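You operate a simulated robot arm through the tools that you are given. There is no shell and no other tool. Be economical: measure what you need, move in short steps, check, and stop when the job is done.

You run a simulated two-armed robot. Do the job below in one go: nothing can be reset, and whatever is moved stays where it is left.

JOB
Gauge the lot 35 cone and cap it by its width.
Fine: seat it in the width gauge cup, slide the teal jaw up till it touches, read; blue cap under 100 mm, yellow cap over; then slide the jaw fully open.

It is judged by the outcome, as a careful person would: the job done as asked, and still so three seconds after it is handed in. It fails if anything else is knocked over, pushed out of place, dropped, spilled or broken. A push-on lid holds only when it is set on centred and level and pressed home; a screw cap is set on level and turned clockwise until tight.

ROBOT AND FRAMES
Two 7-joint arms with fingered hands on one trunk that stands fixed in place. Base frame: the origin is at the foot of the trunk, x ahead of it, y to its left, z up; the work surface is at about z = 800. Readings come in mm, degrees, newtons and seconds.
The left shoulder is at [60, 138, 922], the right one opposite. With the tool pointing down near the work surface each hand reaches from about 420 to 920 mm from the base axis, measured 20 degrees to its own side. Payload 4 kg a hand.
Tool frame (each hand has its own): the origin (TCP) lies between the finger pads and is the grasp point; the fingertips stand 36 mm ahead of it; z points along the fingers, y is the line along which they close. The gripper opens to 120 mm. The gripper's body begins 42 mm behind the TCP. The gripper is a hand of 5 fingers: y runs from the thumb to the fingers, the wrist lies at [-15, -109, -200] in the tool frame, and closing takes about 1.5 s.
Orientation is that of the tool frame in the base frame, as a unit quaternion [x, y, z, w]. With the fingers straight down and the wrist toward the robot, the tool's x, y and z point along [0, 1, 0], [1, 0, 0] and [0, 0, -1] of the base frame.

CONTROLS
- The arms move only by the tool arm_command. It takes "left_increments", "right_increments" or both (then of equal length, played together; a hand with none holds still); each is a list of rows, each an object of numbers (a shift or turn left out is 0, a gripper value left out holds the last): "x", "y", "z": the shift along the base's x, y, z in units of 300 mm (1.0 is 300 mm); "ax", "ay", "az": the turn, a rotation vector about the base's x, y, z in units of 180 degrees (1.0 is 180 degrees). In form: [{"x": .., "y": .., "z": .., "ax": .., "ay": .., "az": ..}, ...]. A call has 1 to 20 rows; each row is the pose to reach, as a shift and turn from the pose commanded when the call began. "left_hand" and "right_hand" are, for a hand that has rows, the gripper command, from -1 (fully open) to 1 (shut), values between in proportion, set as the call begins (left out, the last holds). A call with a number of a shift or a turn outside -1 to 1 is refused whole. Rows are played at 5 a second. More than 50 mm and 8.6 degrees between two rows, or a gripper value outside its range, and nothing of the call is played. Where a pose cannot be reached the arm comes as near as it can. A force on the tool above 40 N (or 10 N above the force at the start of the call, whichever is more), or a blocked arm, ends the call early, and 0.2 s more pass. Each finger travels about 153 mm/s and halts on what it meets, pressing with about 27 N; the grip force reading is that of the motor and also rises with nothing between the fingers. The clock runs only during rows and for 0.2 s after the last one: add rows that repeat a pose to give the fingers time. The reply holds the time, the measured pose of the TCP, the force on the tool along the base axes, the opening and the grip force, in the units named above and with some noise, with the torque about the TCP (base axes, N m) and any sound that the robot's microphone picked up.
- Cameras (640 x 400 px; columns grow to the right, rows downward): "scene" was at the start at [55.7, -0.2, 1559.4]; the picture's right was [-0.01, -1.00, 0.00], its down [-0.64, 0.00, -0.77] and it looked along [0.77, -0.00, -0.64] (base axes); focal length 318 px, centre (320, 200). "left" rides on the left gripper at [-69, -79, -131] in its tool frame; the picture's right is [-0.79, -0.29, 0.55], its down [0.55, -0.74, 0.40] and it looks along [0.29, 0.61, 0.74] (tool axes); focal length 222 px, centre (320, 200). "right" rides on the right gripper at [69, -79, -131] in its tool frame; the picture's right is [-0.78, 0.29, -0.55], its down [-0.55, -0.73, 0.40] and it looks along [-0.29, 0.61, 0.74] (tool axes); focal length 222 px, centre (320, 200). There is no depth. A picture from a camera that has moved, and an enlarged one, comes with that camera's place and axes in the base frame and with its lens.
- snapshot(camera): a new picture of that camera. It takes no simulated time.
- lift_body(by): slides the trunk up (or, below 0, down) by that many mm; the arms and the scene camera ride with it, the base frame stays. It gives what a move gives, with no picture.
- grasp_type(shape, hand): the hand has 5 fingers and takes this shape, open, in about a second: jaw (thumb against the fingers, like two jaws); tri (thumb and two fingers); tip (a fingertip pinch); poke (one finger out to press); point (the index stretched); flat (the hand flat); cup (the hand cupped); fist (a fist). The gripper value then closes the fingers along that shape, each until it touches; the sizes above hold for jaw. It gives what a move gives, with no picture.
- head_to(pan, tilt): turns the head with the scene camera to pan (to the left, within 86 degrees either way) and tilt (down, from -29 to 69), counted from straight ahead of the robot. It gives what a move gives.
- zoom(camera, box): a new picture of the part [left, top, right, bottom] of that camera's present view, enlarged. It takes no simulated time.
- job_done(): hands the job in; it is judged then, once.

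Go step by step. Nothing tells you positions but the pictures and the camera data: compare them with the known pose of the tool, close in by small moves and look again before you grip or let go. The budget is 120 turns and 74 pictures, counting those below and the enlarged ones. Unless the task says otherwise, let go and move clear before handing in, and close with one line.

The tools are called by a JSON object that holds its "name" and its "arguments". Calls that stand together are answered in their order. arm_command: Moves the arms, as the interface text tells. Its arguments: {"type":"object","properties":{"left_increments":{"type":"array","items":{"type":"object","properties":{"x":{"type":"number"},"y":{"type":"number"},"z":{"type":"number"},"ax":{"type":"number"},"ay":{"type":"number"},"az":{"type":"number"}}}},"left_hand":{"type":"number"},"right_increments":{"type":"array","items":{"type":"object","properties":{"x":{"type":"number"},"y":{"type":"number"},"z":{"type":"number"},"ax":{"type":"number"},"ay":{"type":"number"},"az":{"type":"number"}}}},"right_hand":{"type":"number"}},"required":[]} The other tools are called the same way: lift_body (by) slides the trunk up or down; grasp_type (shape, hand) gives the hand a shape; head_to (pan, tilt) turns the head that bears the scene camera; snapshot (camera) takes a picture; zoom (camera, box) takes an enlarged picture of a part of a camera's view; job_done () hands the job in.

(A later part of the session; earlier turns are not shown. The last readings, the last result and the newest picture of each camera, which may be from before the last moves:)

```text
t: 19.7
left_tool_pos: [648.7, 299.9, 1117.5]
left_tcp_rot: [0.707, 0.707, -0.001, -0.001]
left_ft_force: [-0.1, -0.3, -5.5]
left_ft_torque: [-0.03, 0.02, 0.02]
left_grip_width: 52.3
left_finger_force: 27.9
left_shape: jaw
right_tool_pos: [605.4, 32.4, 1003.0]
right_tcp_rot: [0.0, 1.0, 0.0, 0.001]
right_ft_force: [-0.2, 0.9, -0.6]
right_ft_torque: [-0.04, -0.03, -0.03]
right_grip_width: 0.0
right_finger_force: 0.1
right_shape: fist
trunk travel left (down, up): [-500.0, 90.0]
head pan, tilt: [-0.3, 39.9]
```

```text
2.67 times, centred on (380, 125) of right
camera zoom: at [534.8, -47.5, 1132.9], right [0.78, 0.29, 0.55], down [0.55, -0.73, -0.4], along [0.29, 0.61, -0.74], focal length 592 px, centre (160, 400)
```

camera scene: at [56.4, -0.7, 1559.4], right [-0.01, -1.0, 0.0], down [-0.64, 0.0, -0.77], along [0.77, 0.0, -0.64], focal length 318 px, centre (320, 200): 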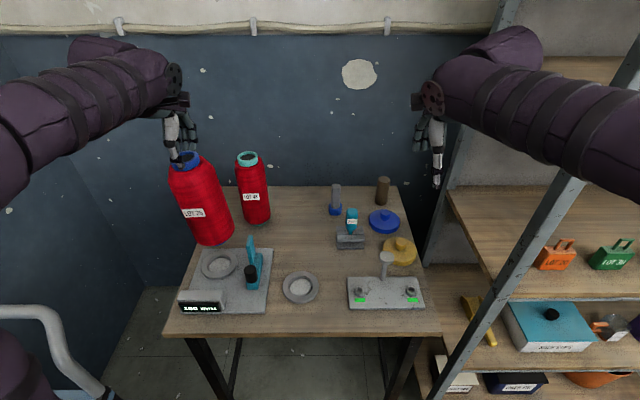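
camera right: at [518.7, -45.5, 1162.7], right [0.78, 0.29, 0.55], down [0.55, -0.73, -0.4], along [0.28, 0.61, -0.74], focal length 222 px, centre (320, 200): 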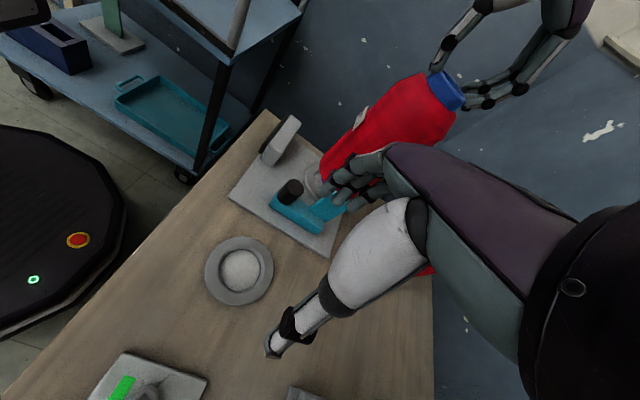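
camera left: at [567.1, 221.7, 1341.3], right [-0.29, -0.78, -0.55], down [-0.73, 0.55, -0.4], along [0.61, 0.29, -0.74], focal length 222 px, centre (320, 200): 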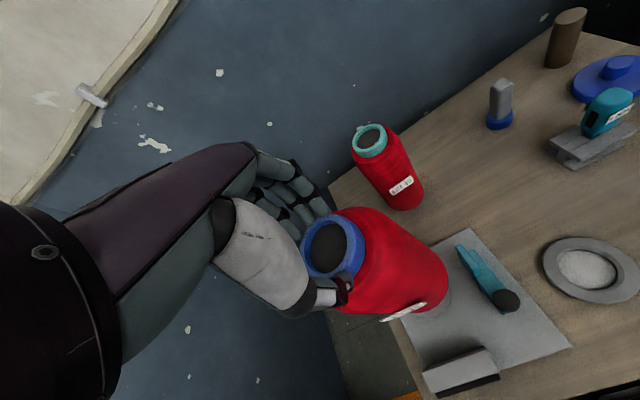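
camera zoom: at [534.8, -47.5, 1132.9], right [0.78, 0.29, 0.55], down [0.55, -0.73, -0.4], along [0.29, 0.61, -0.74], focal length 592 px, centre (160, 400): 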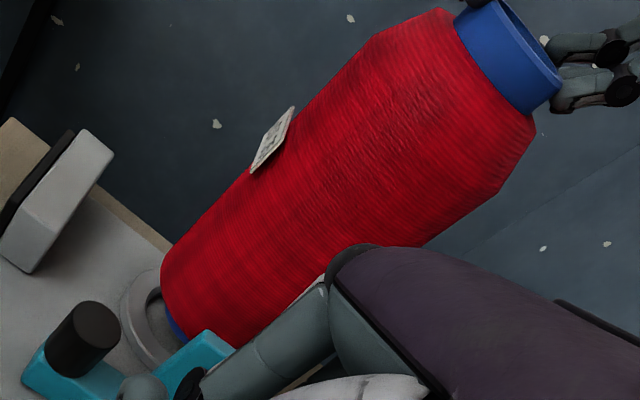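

Now the cone axis lines up with the cup centre in the scene view. I move back 2 mm in x and lower gently.

{"name": "arm_command", "arguments": {"left_increments": [{"x": -0.007}, {"x": -0.007, "z": -0.015}, {"x": -0.007, "z": -0.03}, {"x": -0.007, "z": -0.04}, {"x": -0.007, "z": -0.05}, {"x": -0.007, "z": -0.05}]}}

{"name": "zoom", "arguments": {"camera": "scene", "box": [195, 240, 255, 290]}}

{"name": "zoom", "arguments": {"camera": "right", "box": [280, 130, 360, 190]}}

```text
t: 21.1
left_tool_pos: [647.3, 300.0, 1103.7]
left_tcp_rot: [0.706, 0.708, 0.0, 0.0]
left_ft_force: [-0.1, -0.2, -4.1]
left_ft_torque: [0.02, 0.2, -0.04]
left_grip_width: 52.3
left_finger_force: 27.4
left_shape: jaw
right_tool_pos: [605.2, 32.2, 1003.2]
right_tcp_rot: [0.0, 1.0, 0.0, 0.0]
right_ft_force: [0.1, 1.0, -1.0]
right_ft_torque: [0.04, 0.02, -0.01]
right_grip_width: 0.0
right_finger_force: 0.0
right_shape: fist
trunk travel left (down, up): [-500.0, 90.0]
head pan, tilt: [-0.3, 39.9]
```

```text
8.00 times, centred on (225, 265) of scene
camera zoom: at [56.1, 0.0, 1559.4], right [-0.01, -1.0, 0.0], down [-0.64, 0.0, -0.77], along [0.77, 0.0, -0.64], focal length 2541 px, centre (1080, -320)
```

zoom: 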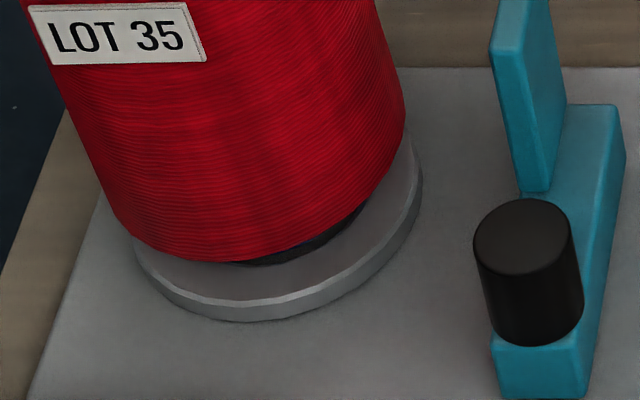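

```text
6.67 times, centred on (320, 160) of right
camera zoom: at [534.7, -47.5, 1133.0], right [0.78, 0.29, 0.55], down [0.55, -0.73, -0.4], along [0.29, 0.61, -0.74], focal length 1481 px, centre (320, 467)
```

zoom: 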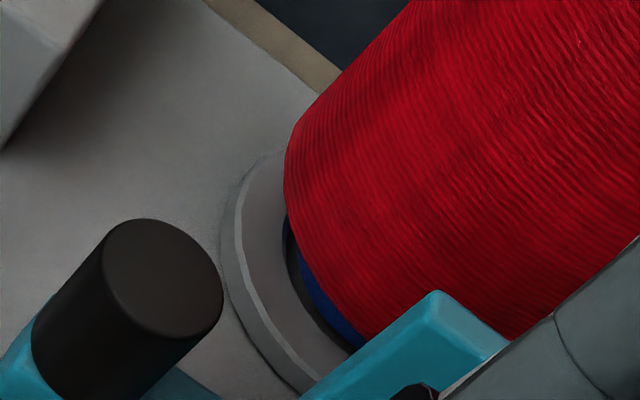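

The foot has entered the cup, with no contact force at TCP z 1103.7. I keep lowering until it bottoms.

{"name": "arm_command", "arguments": {"left_increments": [{"z": -0.01}, {"z": -0.02}, {"z": -0.03}, {"z": -0.04}, {"z": -0.05}, {"z": -0.05}]}}

{"name": "zoom", "arguments": {"camera": "scene", "box": [195, 240, 255, 290]}}

{"name": "zoom", "arguments": {"camera": "right", "box": [280, 130, 360, 190]}}

```text
t: 22.5
left_tool_pos: [647.3, 298.1, 1095.4]
left_tcp_rot: [0.707, 0.707, 0.004, 0.004]
left_ft_force: [-1.0, -2.7, 32.4]
left_ft_torque: [0.08, -0.09, -0.04]
left_grip_width: 53.6
left_finger_force: 26.7
left_shape: jaw
right_tool_pos: [602.1, 30.6, 1005.1]
right_tcp_rot: [0.0, 1.0, 0.0, 0.001]
right_ft_force: [0.7, 0.6, -0.2]
right_ft_torque: [0.01, 0.01, 0.02]
right_grip_width: 0.0
right_finger_force: 0.0
right_shape: fist
trunk travel left (down, up): [-500.0, 90.0]
head pan, tilt: [-0.3, 39.9]
```

```text
8.00 times, centred on (225, 265) of scene
camera zoom: at [52.7, -1.8, 1559.9], right [-0.01, -1.0, 0.0], down [-0.64, 0.0, -0.77], along [0.77, 0.0, -0.64], focal length 2541 px, centre (1080, -320)
```

zoom: 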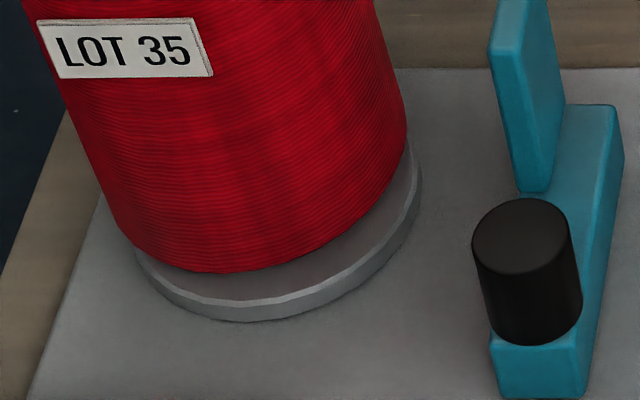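

```text
6.67 times, centred on (320, 160) of right
camera zoom: at [532.3, -48.9, 1134.5], right [0.78, 0.29, 0.55], down [0.55, -0.73, -0.4], along [0.29, 0.61, -0.74], focal length 1481 px, centre (320, 467)
```

zoom: 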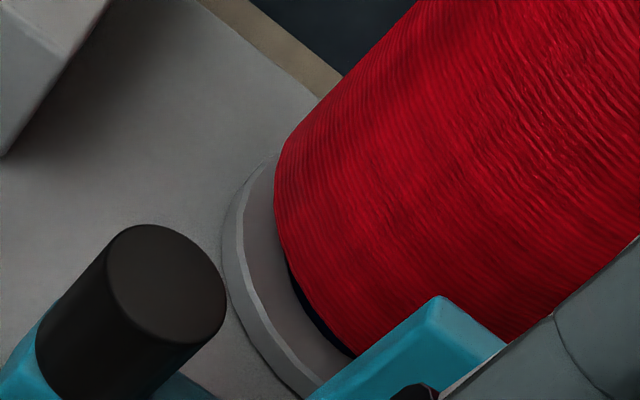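

It's seated at the bottom with TCP z 1095. I relax the push, then open the hand.

{"name": "arm_command", "arguments": {"left_increments": [{"z": 0.01}, {"z": 0.02}, {"z": 0.02}]}}

{"name": "arm_command", "arguments": {"left_increments": [{"z": 0}, {"z": 0}, {"z": 0}, {"z": 0}, {"z": 0}, {"z": 0}, {"z": 0}, {"z": 0}], "left_hand": -1}}

{"name": "zoom", "arguments": {"camera": "scene", "box": [170, 160, 290, 300]}}

```text
t: 23.3
left_tool_pos: [647.2, 298.6, 1095.6]
left_tcp_rot: [0.707, 0.708, 0.0, 0.0]
left_ft_force: [0.1, -2.2, 21.0]
left_ft_torque: [0.06, -0.21, -0.05]
left_grip_width: 53.4
left_finger_force: 26.5
left_shape: jaw
right_tool_pos: [602.8, 31.2, 1002.7]
right_tcp_rot: [0.0, 1.0, 0.0, 0.001]
right_ft_force: [-0.1, 0.0, -0.5]
right_ft_torque: [-0.01, 0.03, 0.0]
right_grip_width: 0.1
right_finger_force: 0.0
right_shape: fist
trunk travel left (down, up): [-500.0, 90.0]
head pan, tilt: [-0.3, 39.9]
```

```text
t: 25.1
left_tool_pos: [648.4, 300.7, 1095.6]
left_tcp_rot: [0.707, 0.707, 0.0, 0.0]
left_ft_force: [0.0, 0.3, -0.7]
left_ft_torque: [0.0, -0.01, 0.02]
left_grip_width: 119.9
left_finger_force: 0.0
left_shape: jaw
right_tool_pos: [603.6, 32.6, 1003.8]
right_tcp_rot: [0.0, 1.0, 0.0, 0.0]
right_ft_force: [-0.3, -0.7, 0.5]
right_ft_torque: [-0.01, 0.02, -0.03]
right_grip_width: 0.1
right_finger_force: 0.1
right_shape: fist
trunk travel left (down, up): [-500.0, 90.0]
head pan, tilt: [-0.3, 39.9]
```

```text
2.86 times, centred on (230, 230) of scene
camera zoom: at [55.8, -0.2, 1559.4], right [-0.01, -1.0, 0.0], down [-0.64, 0.0, -0.77], along [0.77, 0.0, -0.64], focal length 908 px, centre (577, 114)
```

zoom: 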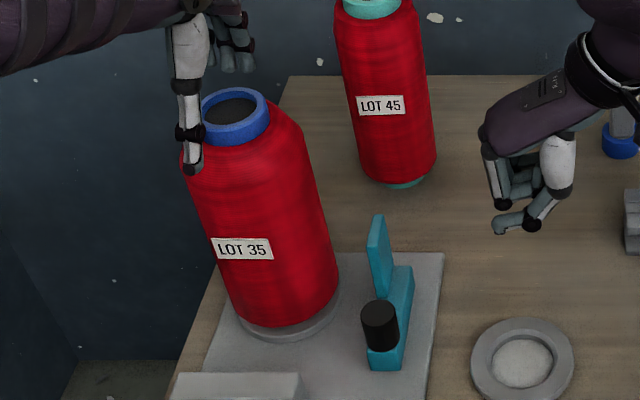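

The cone is seated upright. The knob is about 35 mm wide, at roughly (597, 187) with its top near z 860, so I bring the left hand up and over it, turned −45° so the pinch clears the cone.

{"name": "arm_command", "arguments": {"left_increments": [{"z": 0.14}, {"z": 0.28}, {"x": -0.028, "y": -0.064, "z": 0.3, "az": -0.042}, {"x": -0.057, "y": -0.128, "z": 0.3, "az": -0.084}, {"x": -0.085, "y": -0.192, "z": 0.3, "az": -0.126}, {"x": -0.113, "y": -0.257, "z": 0.3, "az": -0.168}, {"x": -0.142, "y": -0.32, "z": 0.3, "az": -0.21}, {"x": -0.17, "y": -0.385, "z": 0.3, "az": -0.25}, {"x": -0.17, "y": -0.385, "z": 0.16, "az": -0.25}, {"x": -0.17, "y": -0.385, "z": 0.02, "az": -0.25}, {"x": -0.17, "y": -0.385, "z": -0.12, "az": -0.25}, {"x": -0.17, "y": -0.385, "z": -0.26, "az": -0.25}, {"x": -0.17, "y": -0.385, "z": -0.4, "az": -0.25}, {"x": -0.17, "y": -0.385, "z": -0.4, "az": -0.25}]}}

{"name": "snapshot", "arguments": {"camera": "left"}}

{"name": "zoom", "arguments": {"camera": "scene", "box": [165, 160, 305, 320]}}

{"name": "zoom", "arguments": {"camera": "right", "box": [180, 60, 420, 240]}}

```text
t: 28.1
left_tool_pos: [596.7, 185.2, 974.1]
left_tcp_rot: [0.924, 0.383, 0.0, 0.0]
left_ft_force: [0.1, 0.1, 0.6]
left_ft_torque: [0.01, 0.06, -0.02]
left_grip_width: 119.7
left_finger_force: 0.1
left_shape: jaw
right_tool_pos: [603.9, 30.9, 1002.9]
right_tcp_rot: [-0.001, 1.0, 0.0, -0.001]
right_ft_force: [-0.1, -0.7, -0.3]
right_ft_torque: [0.01, 0.01, -0.01]
right_grip_width: 0.0
right_finger_force: 0.0
right_shape: fist
trunk travel left (down, up): [-500.0, 90.0]
head pan, tilt: [-0.3, 39.9]
```

```text
29 pictures are left
camera left: at [489.6, 192.7, 1104.8], right [-0.76, -0.35, -0.55], down [-0.13, 0.91, -0.4], along [0.64, -0.23, -0.74], focal length 222 px, centre (320, 200)
```

left: 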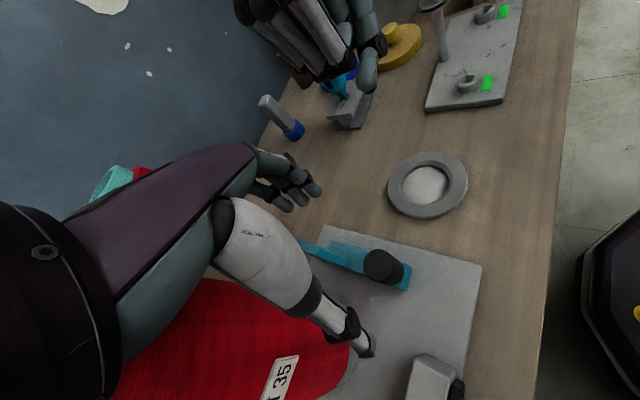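

```text
2.50 times, centred on (235, 240) of scene
camera zoom: at [55.4, -0.3, 1559.4], right [-0.01, -1.0, 0.0], down [-0.64, 0.0, -0.77], along [0.77, 0.0, -0.64], focal length 794 px, centre (532, 100)
```

zoom: 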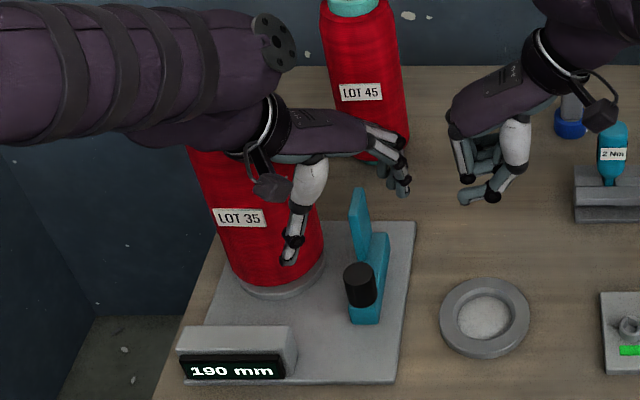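

```text
2.22 times, centred on (300, 150) of right
camera zoom: at [534.2, -47.7, 1133.3], right [0.78, 0.29, 0.55], down [0.55, -0.73, -0.4], along [0.29, 0.61, -0.74], focal length 494 px, centre (364, 311)
```

zoom: 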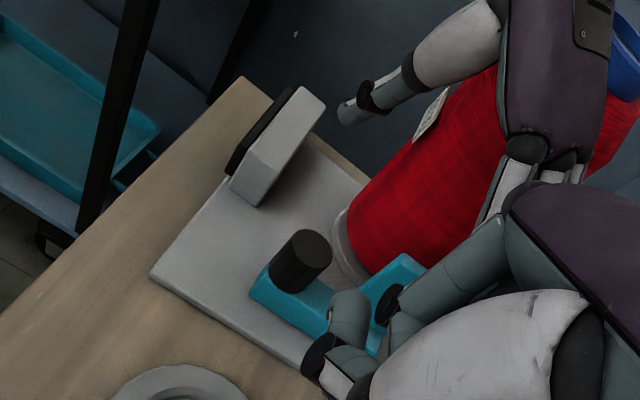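

Three views put the knob at about (588, 187). I narrow the opening to about 75 mm, align and come down beside the knob.

{"name": "arm_command", "arguments": {"left_increments": [{"x": -0.015, "y": 0.003, "z": 0}, {"x": -0.03, "y": 0.006, "z": 0}, {"x": -0.03, "y": 0.006, "z": -0.1}, {"x": -0.03, "y": 0.006, "z": -0.2}, {"x": -0.03, "y": 0.006, "z": -0.26}, {"x": -0.03, "y": 0.006, "z": -0.26}], "left_hand": -0.25}}

{"name": "zoom", "arguments": {"camera": "left", "box": [240, 140, 460, 390]}}

{"name": "zoom", "arguments": {"camera": "scene", "box": [205, 210, 305, 310]}}

```text
t: 29.5
left_tool_pos: [591.0, 187.0, 896.6]
left_tcp_rot: [0.924, 0.383, 0.0, 0.0]
left_ft_force: [0.1, -0.5, 0.6]
left_ft_torque: [-0.03, 0.02, -0.05]
left_grip_width: 75.5
left_finger_force: 0.0
left_shape: jaw
right_tool_pos: [604.2, 32.0, 1002.8]
right_tcp_rot: [0.0, 1.0, -0.001, 0.0]
right_ft_force: [-0.9, 0.5, -0.9]
right_ft_torque: [0.01, 0.01, 0.02]
right_grip_width: 0.0
right_finger_force: 0.1
right_shape: fist
trunk travel left (down, up): [-500.0, 90.0]
head pan, tilt: [-0.3, 39.9]
```

```text
1.60 times, centred on (350, 265) of left
camera zoom: at [485.4, 193.4, 1027.7], right [-0.76, -0.35, -0.55], down [-0.13, 0.91, -0.4], along [0.64, -0.23, -0.74], focal length 355 px, centre (272, 96)
```

zoom: 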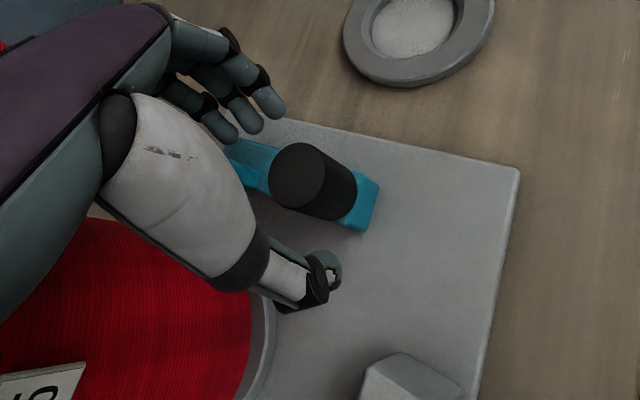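

```text
4.00 times, centred on (255, 260) of scene
camera zoom: at [55.9, -0.2, 1559.4], right [-0.01, -1.0, 0.0], down [-0.64, 0.0, -0.77], along [0.77, 0.0, -0.64], focal length 1271 px, centre (580, -40)
```

zoom: 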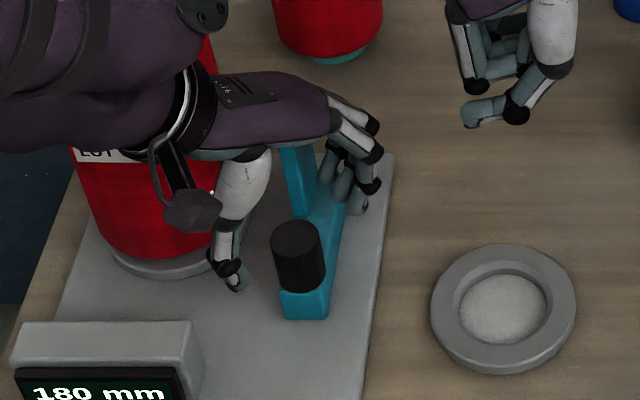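

The fingers have nudged the jaw slightly, to 180 mm, which is harmless. I come 14 mm lower, a bit away from the plate, and close on the knob.

{"name": "arm_command", "arguments": {"left_increments": [{"x": -0.01, "y": -0.01, "z": -0.02}, {"x": -0.01, "y": -0.01, "z": -0.047}, {"x": -0.01, "y": -0.01, "z": -0.047}]}}

{"name": "arm_command", "arguments": {"left_increments": [{"z": 0}, {"z": 0}, {"z": 0}, {"z": 0}, {"z": 0}, {"z": 0}], "left_hand": 1}}

{"name": "zoom", "arguments": {"camera": "scene", "box": [175, 210, 295, 310]}}

```text
t: 30.3
left_tool_pos: [587.4, 182.7, 884.0]
left_tcp_rot: [0.924, 0.383, 0.0, -0.001]
left_ft_force: [0.6, -1.1, 2.7]
left_ft_torque: [0.04, -0.11, -0.07]
left_grip_width: 75.3
left_finger_force: 0.0
left_shape: jaw
right_tool_pos: [604.7, 31.6, 1003.4]
right_tcp_rot: [0.001, 1.0, 0.0, 0.0]
right_ft_force: [0.0, -0.1, 0.3]
right_ft_torque: [-0.02, 0.01, 0.01]
right_grip_width: 0.1
right_finger_force: 0.1
right_shape: fist
trunk travel left (down, up): [-500.0, 90.0]
head pan, tilt: [-0.3, 39.9]
```

```text
t: 31.7
left_tool_pos: [586.7, 183.0, 885.7]
left_tcp_rot: [0.924, 0.383, 0.0, 0.0]
left_ft_force: [-0.2, 0.0, -0.7]
left_ft_torque: [0.23, -0.14, -0.35]
left_grip_width: 22.8
left_finger_force: 27.2
left_shape: jaw
right_tool_pos: [603.7, 31.6, 1003.1]
right_tcp_rot: [0.0, 1.0, 0.001, 0.0]
right_ft_force: [0.0, -0.1, -0.2]
right_ft_torque: [-0.02, 0.01, 0.02]
right_grip_width: 0.1
right_finger_force: 0.1
right_shape: fist
trunk travel left (down, up): [-500.0, 90.0]
head pan, tilt: [-0.3, 39.9]
```

```text
4.00 times, centred on (235, 260) of scene
camera zoom: at [55.8, -0.2, 1559.4], right [-0.01, -1.0, 0.0], down [-0.64, 0.0, -0.77], along [0.77, 0.0, -0.64], focal length 1271 px, centre (660, -40)
```

zoom: 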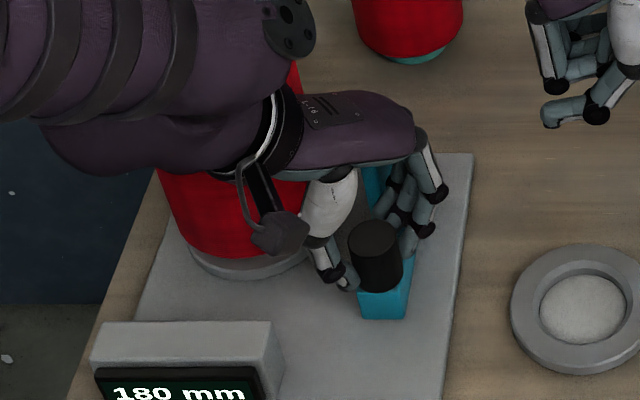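

I have a grip on the knob. I slide it +y by 28 mm and watch the force.

{"name": "arm_command", "arguments": {"left_increments": [{"y": 0.02}, {"y": 0.04}, {"y": 0.06}, {"y": 0.08}, {"y": 0.095}, {"y": 0.095}]}}

{"name": "zoom", "arguments": {"camera": "scene", "box": [175, 210, 295, 310]}}

```text
t: 33.1
left_tool_pos: [586.6, 211.0, 884.2]
left_tcp_rot: [0.924, 0.383, 0.001, -0.001]
left_ft_force: [5.1, -1.9, 1.9]
left_ft_torque: [0.33, -0.31, -0.37]
left_grip_width: 22.5
left_finger_force: 26.8
left_shape: jaw
right_tool_pos: [604.7, 32.3, 1003.1]
right_tcp_rot: [-0.001, 1.0, 0.0, 0.0]
right_ft_force: [-0.1, 0.3, 0.0]
right_ft_torque: [-0.02, 0.01, 0.02]
right_grip_width: 0.0
right_finger_force: 0.0
right_shape: fist
trunk travel left (down, up): [-500.0, 90.0]
head pan, tilt: [-0.3, 39.9]
```

```text
4.00 times, centred on (235, 260) of scene
camera zoom: at [56.2, -0.5, 1559.4], right [-0.01, -1.0, 0.0], down [-0.64, 0.0, -0.77], along [0.77, 0.0, -0.64], focal length 1271 px, centre (660, -40)
```

zoom: 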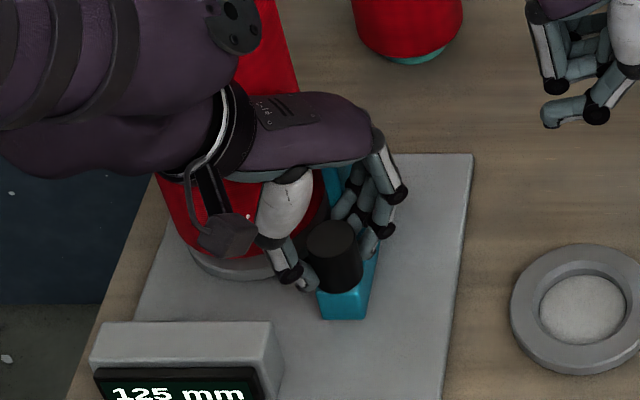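

The display reads 125 mm and it slides well. I continue in small steps.

{"name": "arm_command", "arguments": {"left_increments": [{"y": 0.008}, {"y": 0.016}, {"y": 0.024}, {"y": 0.024}]}}

{"name": "arm_command", "arguments": {"left_increments": [{"y": 0.004}, {"y": 0.008}, {"y": 0.008}]}}

{"name": "zoom", "arguments": {"camera": "scene", "box": [175, 210, 295, 310]}}

```text
t: 34.1
left_tool_pos: [587.3, 218.3, 883.6]
left_tcp_rot: [0.924, 0.382, 0.002, -0.001]
left_ft_force: [6.4, -2.8, 4.8]
left_ft_torque: [0.33, -0.37, -0.36]
left_grip_width: 22.6
left_finger_force: 26.3
left_shape: jaw
right_tool_pos: [604.5, 31.4, 1002.6]
right_tcp_rot: [0.0, 1.0, -0.001, 0.0]
right_ft_force: [0.1, 0.5, 0.1]
right_ft_torque: [0.02, 0.02, 0.01]
right_grip_width: 0.2
right_finger_force: 0.1
right_shape: fist
trunk travel left (down, up): [-500.0, 90.0]
head pan, tilt: [-0.3, 39.9]
```

```text
t: 34.9
left_tool_pos: [586.1, 220.2, 883.3]
left_tcp_rot: [0.924, 0.383, 0.001, 0.0]
left_ft_force: [9.8, -1.3, 5.6]
left_ft_torque: [0.37, -0.38, -0.39]
left_grip_width: 22.5
left_finger_force: 26.8
left_shape: jaw
right_tool_pos: [604.6, 31.7, 1002.9]
right_tcp_rot: [0.0, 1.0, 0.0, -0.001]
right_ft_force: [-0.4, 0.4, -0.1]
right_ft_torque: [-0.01, -0.01, -0.02]
right_grip_width: 0.0
right_finger_force: 0.1
right_shape: fist
trunk travel left (down, up): [-500.0, 90.0]
head pan, tilt: [-0.3, 39.9]
```

```text
4.00 times, centred on (235, 260) of scene
camera zoom: at [56.3, -0.6, 1559.4], right [-0.01, -1.0, 0.0], down [-0.64, 0.0, -0.77], along [0.77, 0.0, -0.64], focal length 1271 px, centre (660, -40)
```

zoom: 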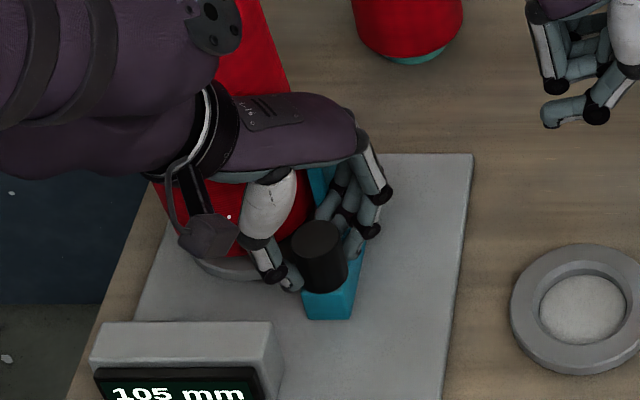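

It reads 105 mm with little resistance along y. I continue 1.5 mm at a time to feel for contact.

{"name": "arm_command", "arguments": {"left_increments": [{"y": 0.003}, {"y": 0.006}, {"y": 0.006}]}}

{"name": "arm_command", "arguments": {"left_increments": [{"y": 0.003}, {"y": 0.006}, {"y": 0.006}]}}

{"name": "zoom", "arguments": {"camera": "scene", "box": [175, 210, 295, 310]}}

```text
t: 35.7
left_tool_pos: [586.7, 223.1, 884.5]
left_tcp_rot: [0.924, 0.384, 0.001, -0.001]
left_ft_force: [10.6, -1.2, 8.1]
left_ft_torque: [0.36, -0.43, -0.39]
left_grip_width: 22.5
left_finger_force: 26.9
left_shape: jaw
right_tool_pos: [605.7, 31.2, 1002.8]
right_tcp_rot: [0.0, 1.0, -0.001, 0.0]
right_ft_force: [-0.2, 0.2, 0.5]
right_ft_torque: [0.0, -0.02, -0.01]
right_grip_width: 0.0
right_finger_force: 0.0
right_shape: fist
trunk travel left (down, up): [-500.0, 90.0]
head pan, tilt: [-0.3, 39.9]
```

```text
t: 36.5
left_tool_pos: [587.2, 224.8, 883.5]
left_tcp_rot: [0.924, 0.383, -0.001, 0.0]
left_ft_force: [9.1, -4.2, 10.5]
left_ft_torque: [0.24, -0.43, -0.42]
left_grip_width: 22.4
left_finger_force: 27.2
left_shape: jaw
right_tool_pos: [603.5, 31.5, 1002.2]
right_tcp_rot: [0.001, 1.0, 0.0, 0.0]
right_ft_force: [-0.1, 0.0, 0.9]
right_ft_torque: [0.03, 0.0, -0.03]
right_grip_width: 0.0
right_finger_force: 0.1
right_shape: fist
trunk travel left (down, up): [-500.0, 90.0]
head pan, tilt: [-0.3, 39.9]
```

```text
4.00 times, centred on (235, 260) of scene
camera zoom: at [55.9, -1.0, 1559.4], right [-0.01, -1.0, 0.0], down [-0.64, 0.0, -0.77], along [0.77, 0.0, -0.64], focal length 1271 px, centre (660, -40)
```

zoom: 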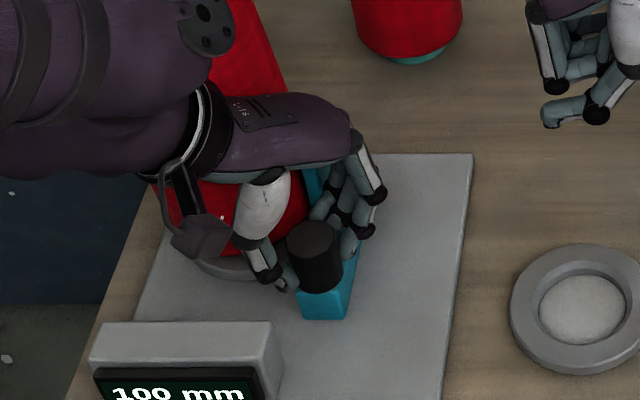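

The display reads 100 mm and the force is rising slightly. I go another 1.5 mm and read it enlarged.

{"name": "arm_command", "arguments": {"left_increments": [{"y": 0.003}, {"y": 0.006}, {"y": 0.006}]}}

{"name": "zoom", "arguments": {"camera": "scene", "box": [175, 250, 275, 310]}}

```text
t: 37.3
left_tool_pos: [586.9, 225.6, 882.6]
left_tcp_rot: [0.924, 0.382, 0.0, 0.001]
left_ft_force: [6.1, -10.5, 9.2]
left_ft_torque: [0.15, -0.39, -0.55]
left_grip_width: 22.3
left_finger_force: 27.2
left_shape: jaw
right_tool_pos: [604.4, 30.6, 1001.9]
right_tcp_rot: [0.0, 1.0, 0.001, 0.0]
right_ft_force: [0.6, -0.2, -0.1]
right_ft_torque: [-0.02, 0.0, 0.01]
right_grip_width: 0.0
right_finger_force: 0.0
right_shape: fist
trunk travel left (down, up): [-500.0, 90.0]
head pan, tilt: [-0.3, 39.9]
```

```text
6.40 times, centred on (225, 280) of scene
camera zoom: at [55.5, -1.7, 1559.4], right [-0.01, -1.0, 0.0], down [-0.64, 0.0, -0.77], along [0.77, 0.0, -0.64], focal length 2033 px, centre (928, -312)
```

zoom: 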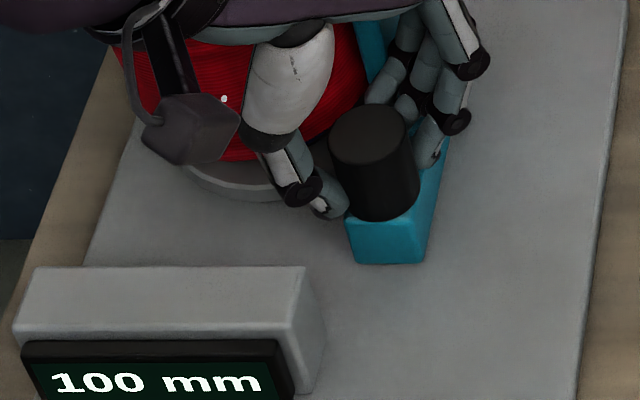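

Resistance is building, but I'm not sure the jaw rather than the thumb is touching. I push 1.5 mm more and look closer at the jaw and cone from the right camera.

{"name": "arm_command", "arguments": {"left_increments": [{"y": 0.003}, {"y": 0.006}, {"y": 0.006}]}}

{"name": "zoom", "arguments": {"camera": "right", "box": [240, 90, 380, 210]}}

{"name": "zoom", "arguments": {"camera": "scene", "box": [175, 250, 275, 310]}}

```text
t: 38.1
left_tool_pos: [586.4, 226.2, 883.8]
left_tcp_rot: [0.924, 0.382, 0.0, -0.001]
left_ft_force: [4.7, -16.4, 6.0]
left_ft_torque: [0.04, -0.24, -0.79]
left_grip_width: 21.9
left_finger_force: 27.0
left_shape: jaw
right_tool_pos: [605.1, 29.4, 1003.0]
right_tcp_rot: [0.0, 1.0, 0.001, 0.0]
right_ft_force: [0.2, -0.4, 0.6]
right_ft_torque: [-0.02, -0.03, -0.02]
right_grip_width: 0.3
right_finger_force: 0.0
right_shape: fist
trunk travel left (down, up): [-500.0, 90.0]
head pan, tilt: [-0.3, 39.9]
```

```text
3.33 times, centred on (310, 150) of right
camera zoom: at [534.5, -49.5, 1133.0], right [0.78, 0.29, 0.55], down [0.55, -0.73, -0.4], along [0.29, 0.61, -0.74], focal length 740 px, centre (353, 367)
```

zoom: 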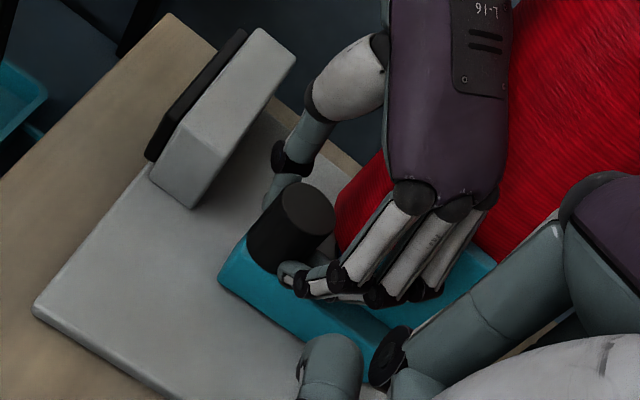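

```text
6.40 times, centred on (225, 280) of scene
camera zoom: at [55.8, -2.4, 1559.4], right [-0.01, -1.0, 0.0], down [-0.64, 0.0, -0.77], along [0.77, 0.0, -0.64], focal length 2033 px, centre (928, -312)
```

zoom: 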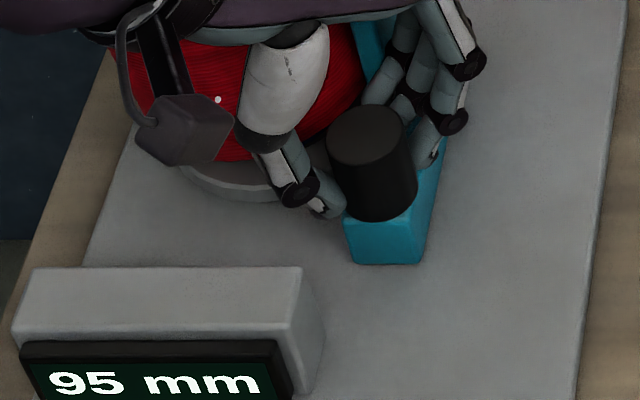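

The display, which steps by 5 mm, went to 95 only under a growing push, so the cone may be tilting. I back the jaw off 12 mm and look at the free cone before touching again more gently.

{"name": "arm_command", "arguments": {"left_increments": [{"y": -0.015}, {"y": -0.03}, {"y": -0.045}, {"y": -0.045}]}}

{"name": "zoom", "arguments": {"camera": "scene", "box": [175, 190, 295, 310]}}

```text
t: 39.1
left_tool_pos: [586.1, 215.4, 881.1]
left_tcp_rot: [0.923, 0.384, 0.002, 0.0]
left_ft_force: [2.9, -0.5, 12.6]
left_ft_torque: [0.39, -0.27, -0.4]
left_grip_width: 22.5
left_finger_force: 27.0
left_shape: jaw
right_tool_pos: [604.2, 32.1, 1004.1]
right_tcp_rot: [0.0, 1.0, 0.0, 0.0]
right_ft_force: [-1.1, 0.4, 0.0]
right_ft_torque: [0.0, -0.01, -0.01]
right_grip_width: 0.0
right_finger_force: 0.1
right_shape: fist
trunk travel left (down, up): [-500.0, 90.0]
head pan, tilt: [-0.3, 39.9]
```

```text
3.33 times, centred on (235, 250) of scene
camera zoom: at [55.2, -0.5, 1559.5], right [-0.01, -1.0, 0.0], down [-0.64, 0.0, -0.77], along [0.77, 0.0, -0.64], focal length 1059 px, centre (603, 33)
```

zoom: 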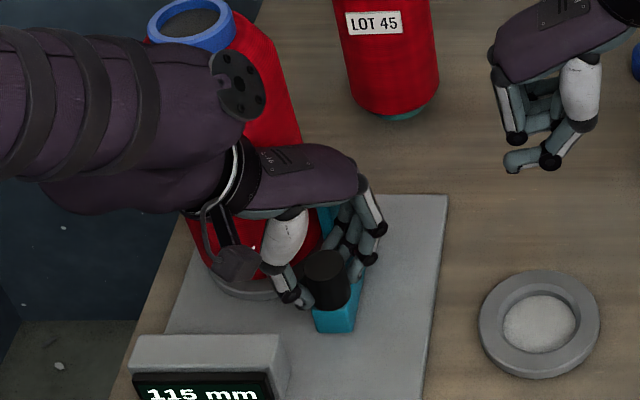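

The cone's top has been pushed about 9 mm +y, so my left hand itself must be leaning on the cone and that reading is not valid. I pull the jaw back, release the knob and withdraw the left hand upward.

{"name": "arm_command", "arguments": {"left_increments": [{"y": -0.03}, {"y": -0.06}, {"y": -0.09}, {"y": -0.1}, {"y": -0.1}]}}

{"name": "arm_command", "arguments": {"left_increments": [{"z": 0}, {"z": 0}, {"z": 0}, {"z": 0.03}, {"z": 0.1}, {"z": 0.25}, {"z": 0.4}, {"z": 0.55}, {"z": 0.7}, {"z": 0.85}, {"z": 0.95}], "left_hand": -0.25}}

{"name": "zoom", "arguments": {"camera": "scene", "box": [165, 160, 305, 320]}}

```text
t: 40.3
left_tool_pos: [586.4, 186.3, 883.5]
left_tcp_rot: [0.924, 0.384, 0.001, 0.0]
left_ft_force: [5.0, 0.7, 6.8]
left_ft_torque: [0.33, -0.29, -0.38]
left_grip_width: 22.1
left_finger_force: 27.0
left_shape: jaw
right_tool_pos: [604.1, 32.3, 1002.7]
right_tcp_rot: [0.0, 1.0, 0.001, -0.001]
right_ft_force: [-0.6, 0.0, 0.9]
right_ft_torque: [-0.02, 0.0, 0.03]
right_grip_width: 0.0
right_finger_force: 0.0
right_shape: fist
trunk travel left (down, up): [-500.0, 90.0]
head pan, tilt: [-0.3, 39.9]
```

```text
t: 42.7
left_tool_pos: [585.3, 185.7, 1169.2]
left_tcp_rot: [0.923, 0.384, -0.001, 0.001]
left_ft_force: [0.6, 0.2, 0.2]
left_ft_torque: [0.03, -0.02, 0.01]
left_grip_width: 74.9
left_finger_force: 0.0
left_shape: jaw
right_tool_pos: [604.7, 30.9, 1003.3]
right_tcp_rot: [-0.001, 1.0, 0.0, 0.0]
right_ft_force: [0.4, 0.0, 0.4]
right_ft_torque: [0.01, -0.03, 0.02]
right_grip_width: 0.1
right_finger_force: 0.0
right_shape: fist
trunk travel left (down, up): [-500.0, 90.0]
head pan, tilt: [-0.3, 39.9]
```

```text
2.50 times, centred on (235, 240) of scene
camera zoom: at [55.6, -0.3, 1559.4], right [-0.01, -1.0, 0.0], down [-0.64, 0.0, -0.77], along [0.77, 0.0, -0.64], focal length 794 px, centre (532, 100)
```

zoom: 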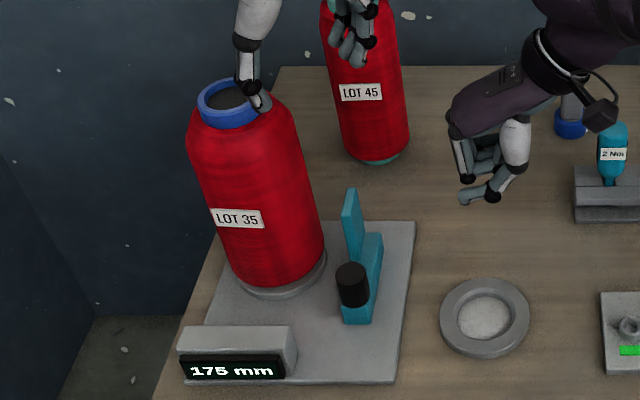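

The cone is still in the cup, and the jaw is now at 175 mm. I move the left hand clear and prepare the right hand (closed jaw, tilted 40° so its body leans away) to push the knob from the −y side.

{"name": "arm_command", "arguments": {"left_increments": [{"x": -0.05, "z": 0.1}, {"x": -0.15, "y": 0.05, "z": 0.15}, {"x": -0.28, "y": 0.1, "z": 0.2}, {"x": -0.4, "y": 0.15, "z": 0.25}, {"x": -0.5, "y": 0.2, "z": 0.3}], "left_hand": -0.25}}

{"name": "grasp_type", "arguments": {"shape": "jaw", "hand": "right"}}

{"name": "arm_command", "arguments": {"right_increments": [{"x": -0.01, "ax": 0.04}, {"x": -0.02, "ax": 0.08}, {"x": -0.03, "ax": 0.12}, {"x": -0.04, "ax": 0.16}, {"x": -0.053, "ax": 0.2}, {"x": -0.053, "ax": 0.222}, {"x": -0.053, "ax": 0.222, "y": 0.12, "z": -0.07}, {"x": -0.053, "ax": 0.222, "y": 0.23, "z": -0.14}, {"x": -0.053, "ax": 0.222, "y": 0.3, "z": -0.22}, {"x": -0.053, "ax": 0.222, "y": 0.3, "z": -0.34}, {"x": -0.053, "ax": 0.222, "y": 0.3, "z": -0.34}], "right_hand": 1}}

{"name": "zoom", "arguments": {"camera": "scene", "box": [165, 160, 305, 320]}}

```text
t: 43.9
left_tool_pos: [435.1, 247.1, 1257.2]
left_tcp_rot: [0.924, 0.383, -0.001, 0.0]
left_ft_force: [0.1, -0.9, -1.1]
left_ft_torque: [-0.02, -0.01, 0.01]
left_grip_width: 75.1
left_finger_force: 0.1
left_shape: jaw
right_tool_pos: [603.0, 31.6, 1004.1]
right_tcp_rot: [0.0, 1.0, 0.0, 0.0]
right_ft_force: [-1.4, 0.8, 0.3]
right_ft_torque: [-0.01, -0.04, -0.04]
right_grip_width: 0.0
right_finger_force: 0.0
right_shape: fist
trunk travel left (down, up): [-500.0, 90.0]
head pan, tilt: [-0.3, 39.9]
```

```text
t: 44.8
left_tool_pos: [437.5, 247.8, 1254.5]
left_tcp_rot: [0.924, 0.383, 0.0, 0.0]
left_ft_force: [-0.5, -0.3, 0.8]
left_ft_torque: [0.01, 0.06, 0.03]
left_grip_width: 75.0
left_finger_force: 0.0
left_shape: jaw
right_tool_pos: [604.6, 32.2, 1002.8]
right_tcp_rot: [0.0, 1.0, 0.0, -0.001]
right_ft_force: [-0.4, -0.6, 0.0]
right_ft_torque: [-0.03, -0.01, 0.04]
right_grip_width: 119.5
right_finger_force: 0.0
right_shape: jaw
trunk travel left (down, up): [-500.0, 90.0]
head pan, tilt: [-0.3, 39.9]
```

```text
t: 47.2
left_tool_pos: [437.3, 247.7, 1255.7]
left_tcp_rot: [0.924, 0.383, 0.0, 0.001]
left_ft_force: [-0.1, -0.2, -0.7]
left_ft_torque: [0.03, -0.02, -0.02]
left_grip_width: 74.8
left_finger_force: 0.0
left_shape: jaw
right_tool_pos: [588.4, 126.4, 902.4]
right_tcp_rot: [-0.001, 0.94, 0.342, 0.0]
right_ft_force: [-0.2, 0.1, 0.1]
right_ft_torque: [-0.04, -0.02, 0.05]
right_grip_width: 0.0
right_finger_force: 26.9
right_shape: jaw
trunk travel left (down, up): [-500.0, 90.0]
head pan, tilt: [-0.3, 39.9]
```

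```text
2.50 times, centred on (235, 240) of scene
camera zoom: at [55.6, 0.0, 1559.4], right [-0.01, -1.0, 0.0], down [-0.64, 0.0, -0.77], along [0.77, 0.0, -0.64], focal length 794 px, centre (532, 100)
```

zoom: 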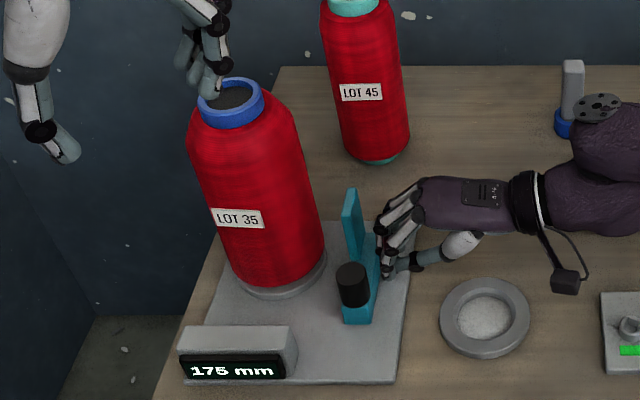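

The right hand is placed well to the −y side of the knob. I lower it 22 mm and push +y about 40 mm, watching the force.

{"name": "arm_command", "arguments": {"right_increments": [{"z": -0.04}, {"z": -0.073}, {"z": -0.073, "y": 0.03}, {"z": -0.073, "y": 0.06}, {"z": -0.073, "y": 0.09}, {"z": -0.073, "y": 0.11}, {"z": -0.073, "y": 0.133}, {"z": -0.073, "y": 0.133}]}}

{"name": "zoom", "arguments": {"camera": "scene", "box": [165, 160, 305, 320]}}

```text
t: 49.0
left_tool_pos: [438.4, 246.0, 1255.8]
left_tcp_rot: [0.924, 0.382, -0.001, 0.0]
left_ft_force: [0.6, -0.3, 0.7]
left_ft_torque: [0.01, 0.0, 0.0]
left_grip_width: 74.7
left_finger_force: 0.1
left_shape: jaw
right_tool_pos: [586.7, 162.7, 879.2]
right_tcp_rot: [0.0, 0.94, 0.342, 0.0]
right_ft_force: [1.1, -1.7, 1.0]
right_ft_torque: [0.01, -0.01, 0.0]
right_grip_width: 0.0
right_finger_force: 27.0
right_shape: jaw
trunk travel left (down, up): [-500.0, 90.0]
head pan, tilt: [-0.3, 39.9]
```

```text
2.50 times, centred on (235, 240) of scene
camera zoom: at [55.8, -0.2, 1559.4], right [-0.01, -1.0, 0.0], down [-0.64, 0.0, -0.77], along [0.77, 0.0, -0.64], focal length 794 px, centre (532, 100)
```

zoom: 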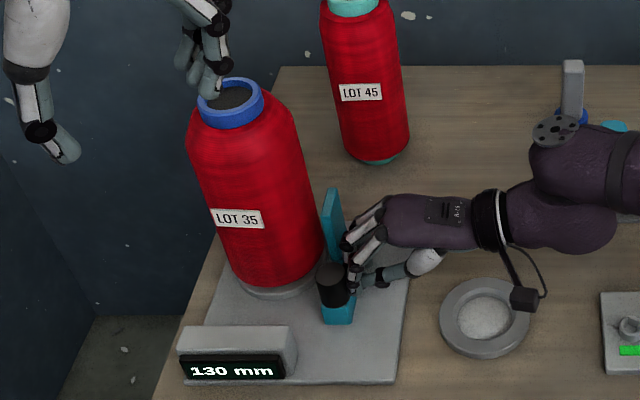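

It reads 130 mm with about 1.7 N of slide friction, and the hand is clear of the cone. I advance 9 mm, then go in fine steps.

{"name": "arm_command", "arguments": {"right_increments": [{"y": 0.01}, {"y": 0.02}, {"y": 0.03}, {"y": 0.03}]}}

{"name": "arm_command", "arguments": {"right_increments": [{"y": 0.003}, {"y": 0.005}, {"y": 0.005}]}}

{"name": "arm_command", "arguments": {"right_increments": [{"y": 0.003}, {"y": 0.005}, {"y": 0.005}]}}

{"name": "arm_command", "arguments": {"right_increments": [{"y": 0.003}, {"y": 0.005}, {"y": 0.005}]}}

```text
t: 50.0
left_tool_pos: [437.0, 246.6, 1256.5]
left_tcp_rot: [0.924, 0.383, 0.0, 0.0]
left_ft_force: [-0.7, 0.2, -0.2]
left_ft_torque: [0.02, -0.03, -0.02]
left_grip_width: 74.9
left_finger_force: 0.1
left_shape: jaw
right_tool_pos: [586.9, 175.3, 879.0]
right_tcp_rot: [0.001, 0.939, 0.343, 0.001]
right_ft_force: [0.7, -0.3, 0.4]
right_ft_torque: [-0.04, 0.03, 0.02]
right_grip_width: 0.2
right_finger_force: 27.7
right_shape: jaw
trunk travel left (down, up): [-500.0, 90.0]
head pan, tilt: [-0.3, 39.9]
```

```text
t: 50.8
left_tool_pos: [437.3, 246.0, 1255.9]
left_tcp_rot: [0.924, 0.382, 0.0, 0.0]
left_ft_force: [-0.3, 0.1, -0.6]
left_ft_torque: [-0.03, -0.05, 0.01]
left_grip_width: 75.0
left_finger_force: 0.1
left_shape: jaw
right_tool_pos: [586.3, 175.1, 877.9]
right_tcp_rot: [-0.001, 0.94, 0.341, -0.001]
right_ft_force: [0.7, -1.7, -0.2]
right_ft_torque: [0.0, 0.01, 0.02]
right_grip_width: 0.3
right_finger_force: 27.2
right_shape: jaw
trunk travel left (down, up): [-500.0, 90.0]
head pan, tilt: [-0.3, 39.9]
```

```text
t: 51.6
left_tool_pos: [437.6, 247.7, 1255.5]
left_tcp_rot: [0.924, 0.383, -0.001, 0.0]
left_ft_force: [0.4, -0.2, -0.3]
left_ft_torque: [-0.01, 0.02, 0.01]
left_grip_width: 74.7
left_finger_force: 0.1
left_shape: jaw
right_tool_pos: [587.0, 175.8, 877.3]
right_tcp_rot: [0.0, 0.94, 0.342, 0.001]
right_ft_force: [0.0, -1.1, 0.0]
right_ft_torque: [0.02, -0.01, 0.0]
right_grip_width: 0.1
right_finger_force: 27.4
right_shape: jaw
trunk travel left (down, up): [-500.0, 90.0]
head pan, tilt: [-0.3, 39.9]
```

```text
t: 52.4
left_tool_pos: [437.0, 245.8, 1256.8]
left_tcp_rot: [0.924, 0.383, 0.001, 0.001]
left_ft_force: [0.1, 0.1, -0.7]
left_ft_torque: [-0.03, 0.04, -0.01]
left_grip_width: 74.7
left_finger_force: 0.0
left_shape: jaw
right_tool_pos: [587.3, 178.4, 878.9]
right_tcp_rot: [0.0, 0.94, 0.342, 0.0]
right_ft_force: [0.9, -1.3, -1.1]
right_ft_torque: [-0.07, 0.03, -0.01]
right_grip_width: 0.0
right_finger_force: 26.7
right_shape: jaw
trunk travel left (down, up): [-500.0, 90.0]
head pan, tilt: [-0.3, 39.9]
```

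There's no contact force yet. I read the display and look at the gap.

{"name": "zoom", "arguments": {"camera": "scene", "box": [175, 180, 275, 310]}}

```text
3.08 times, centred on (225, 245) of scene
camera zoom: at [55.9, -0.3, 1559.4], right [-0.01, -1.0, 0.0], down [-0.64, 0.0, -0.77], along [0.77, 0.0, -0.64], focal length 978 px, centre (612, 62)
```

zoom: 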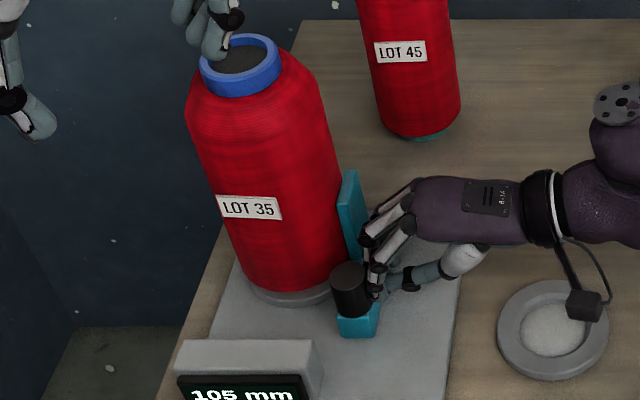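

It reads 105 mm and the cone hasn't moved. I continue in 1 mm steps.

{"name": "arm_command", "arguments": {"right_increments": [{"y": 0.002}, {"y": 0.0035}, {"y": 0.0035}, {"y": 0.0035}]}}

{"name": "arm_command", "arguments": {"right_increments": [{"y": 0.002}, {"y": 0.0035}, {"y": 0.0035}, {"y": 0.0035}]}}

{"name": "arm_command", "arguments": {"right_increments": [{"y": 0.002}, {"y": 0.0035}, {"y": 0.0035}, {"y": 0.0035}]}}

{"name": "zoom", "arguments": {"camera": "scene", "box": [175, 180, 275, 310]}}

```text
t: 53.4
left_tool_pos: [438.0, 246.0, 1257.1]
left_tcp_rot: [0.924, 0.383, 0.0, 0.0]
left_ft_force: [0.0, 0.0, 0.3]
left_ft_torque: [0.03, -0.02, -0.02]
left_grip_width: 74.8
left_finger_force: 0.0
left_shape: jaw
right_tool_pos: [586.2, 178.8, 878.3]
right_tcp_rot: [0.0, 0.939, 0.343, 0.0]
right_ft_force: [0.8, -3.4, 1.1]
right_ft_torque: [-0.01, -0.01, -0.03]
right_grip_width: 0.0
right_finger_force: 27.1
right_shape: jaw
trunk travel left (down, up): [-500.0, 90.0]
head pan, tilt: [-0.3, 39.9]
```

```text
t: 54.4
left_tool_pos: [437.7, 246.0, 1255.8]
left_tcp_rot: [0.924, 0.383, 0.0, -0.001]
left_ft_force: [-0.1, 0.6, 0.0]
left_ft_torque: [0.0, -0.01, -0.01]
left_grip_width: 74.7
left_finger_force: 0.1
left_shape: jaw
right_tool_pos: [585.8, 180.1, 878.5]
right_tcp_rot: [0.0, 0.94, 0.342, 0.001]
right_ft_force: [-0.2, -5.6, 1.2]
right_ft_torque: [-0.12, 0.01, 0.08]
right_grip_width: 0.0
right_finger_force: 27.1
right_shape: jaw
trunk travel left (down, up): [-500.0, 90.0]
head pan, tilt: [-0.3, 39.9]
```

```text
t: 55.4
left_tool_pos: [437.6, 246.2, 1255.8]
left_tcp_rot: [0.924, 0.383, 0.0, 0.0]
left_ft_force: [0.0, -0.1, -0.3]
left_ft_torque: [0.0, 0.0, -0.04]
left_grip_width: 74.9
left_finger_force: 0.0
left_shape: jaw
right_tool_pos: [585.7, 180.9, 878.4]
right_tcp_rot: [0.0, 0.94, 0.342, -0.001]
right_ft_force: [-1.9, -7.2, 1.4]
right_ft_torque: [-0.04, -0.03, 0.06]
right_grip_width: 0.0
right_finger_force: 27.3
right_shape: jaw
trunk travel left (down, up): [-500.0, 90.0]
head pan, tilt: [-0.3, 39.9]
```

```text
3.08 times, centred on (225, 245) of scene
camera zoom: at [55.5, -0.9, 1559.4], right [-0.01, -1.0, 0.0], down [-0.64, 0.0, -0.77], along [0.77, 0.0, -0.64], focal length 978 px, centre (612, 62)
```

zoom: 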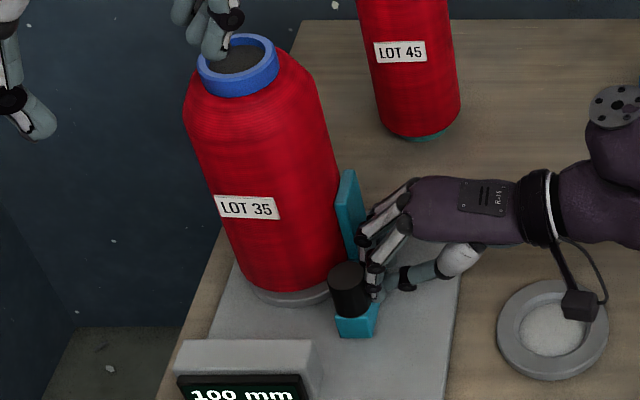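

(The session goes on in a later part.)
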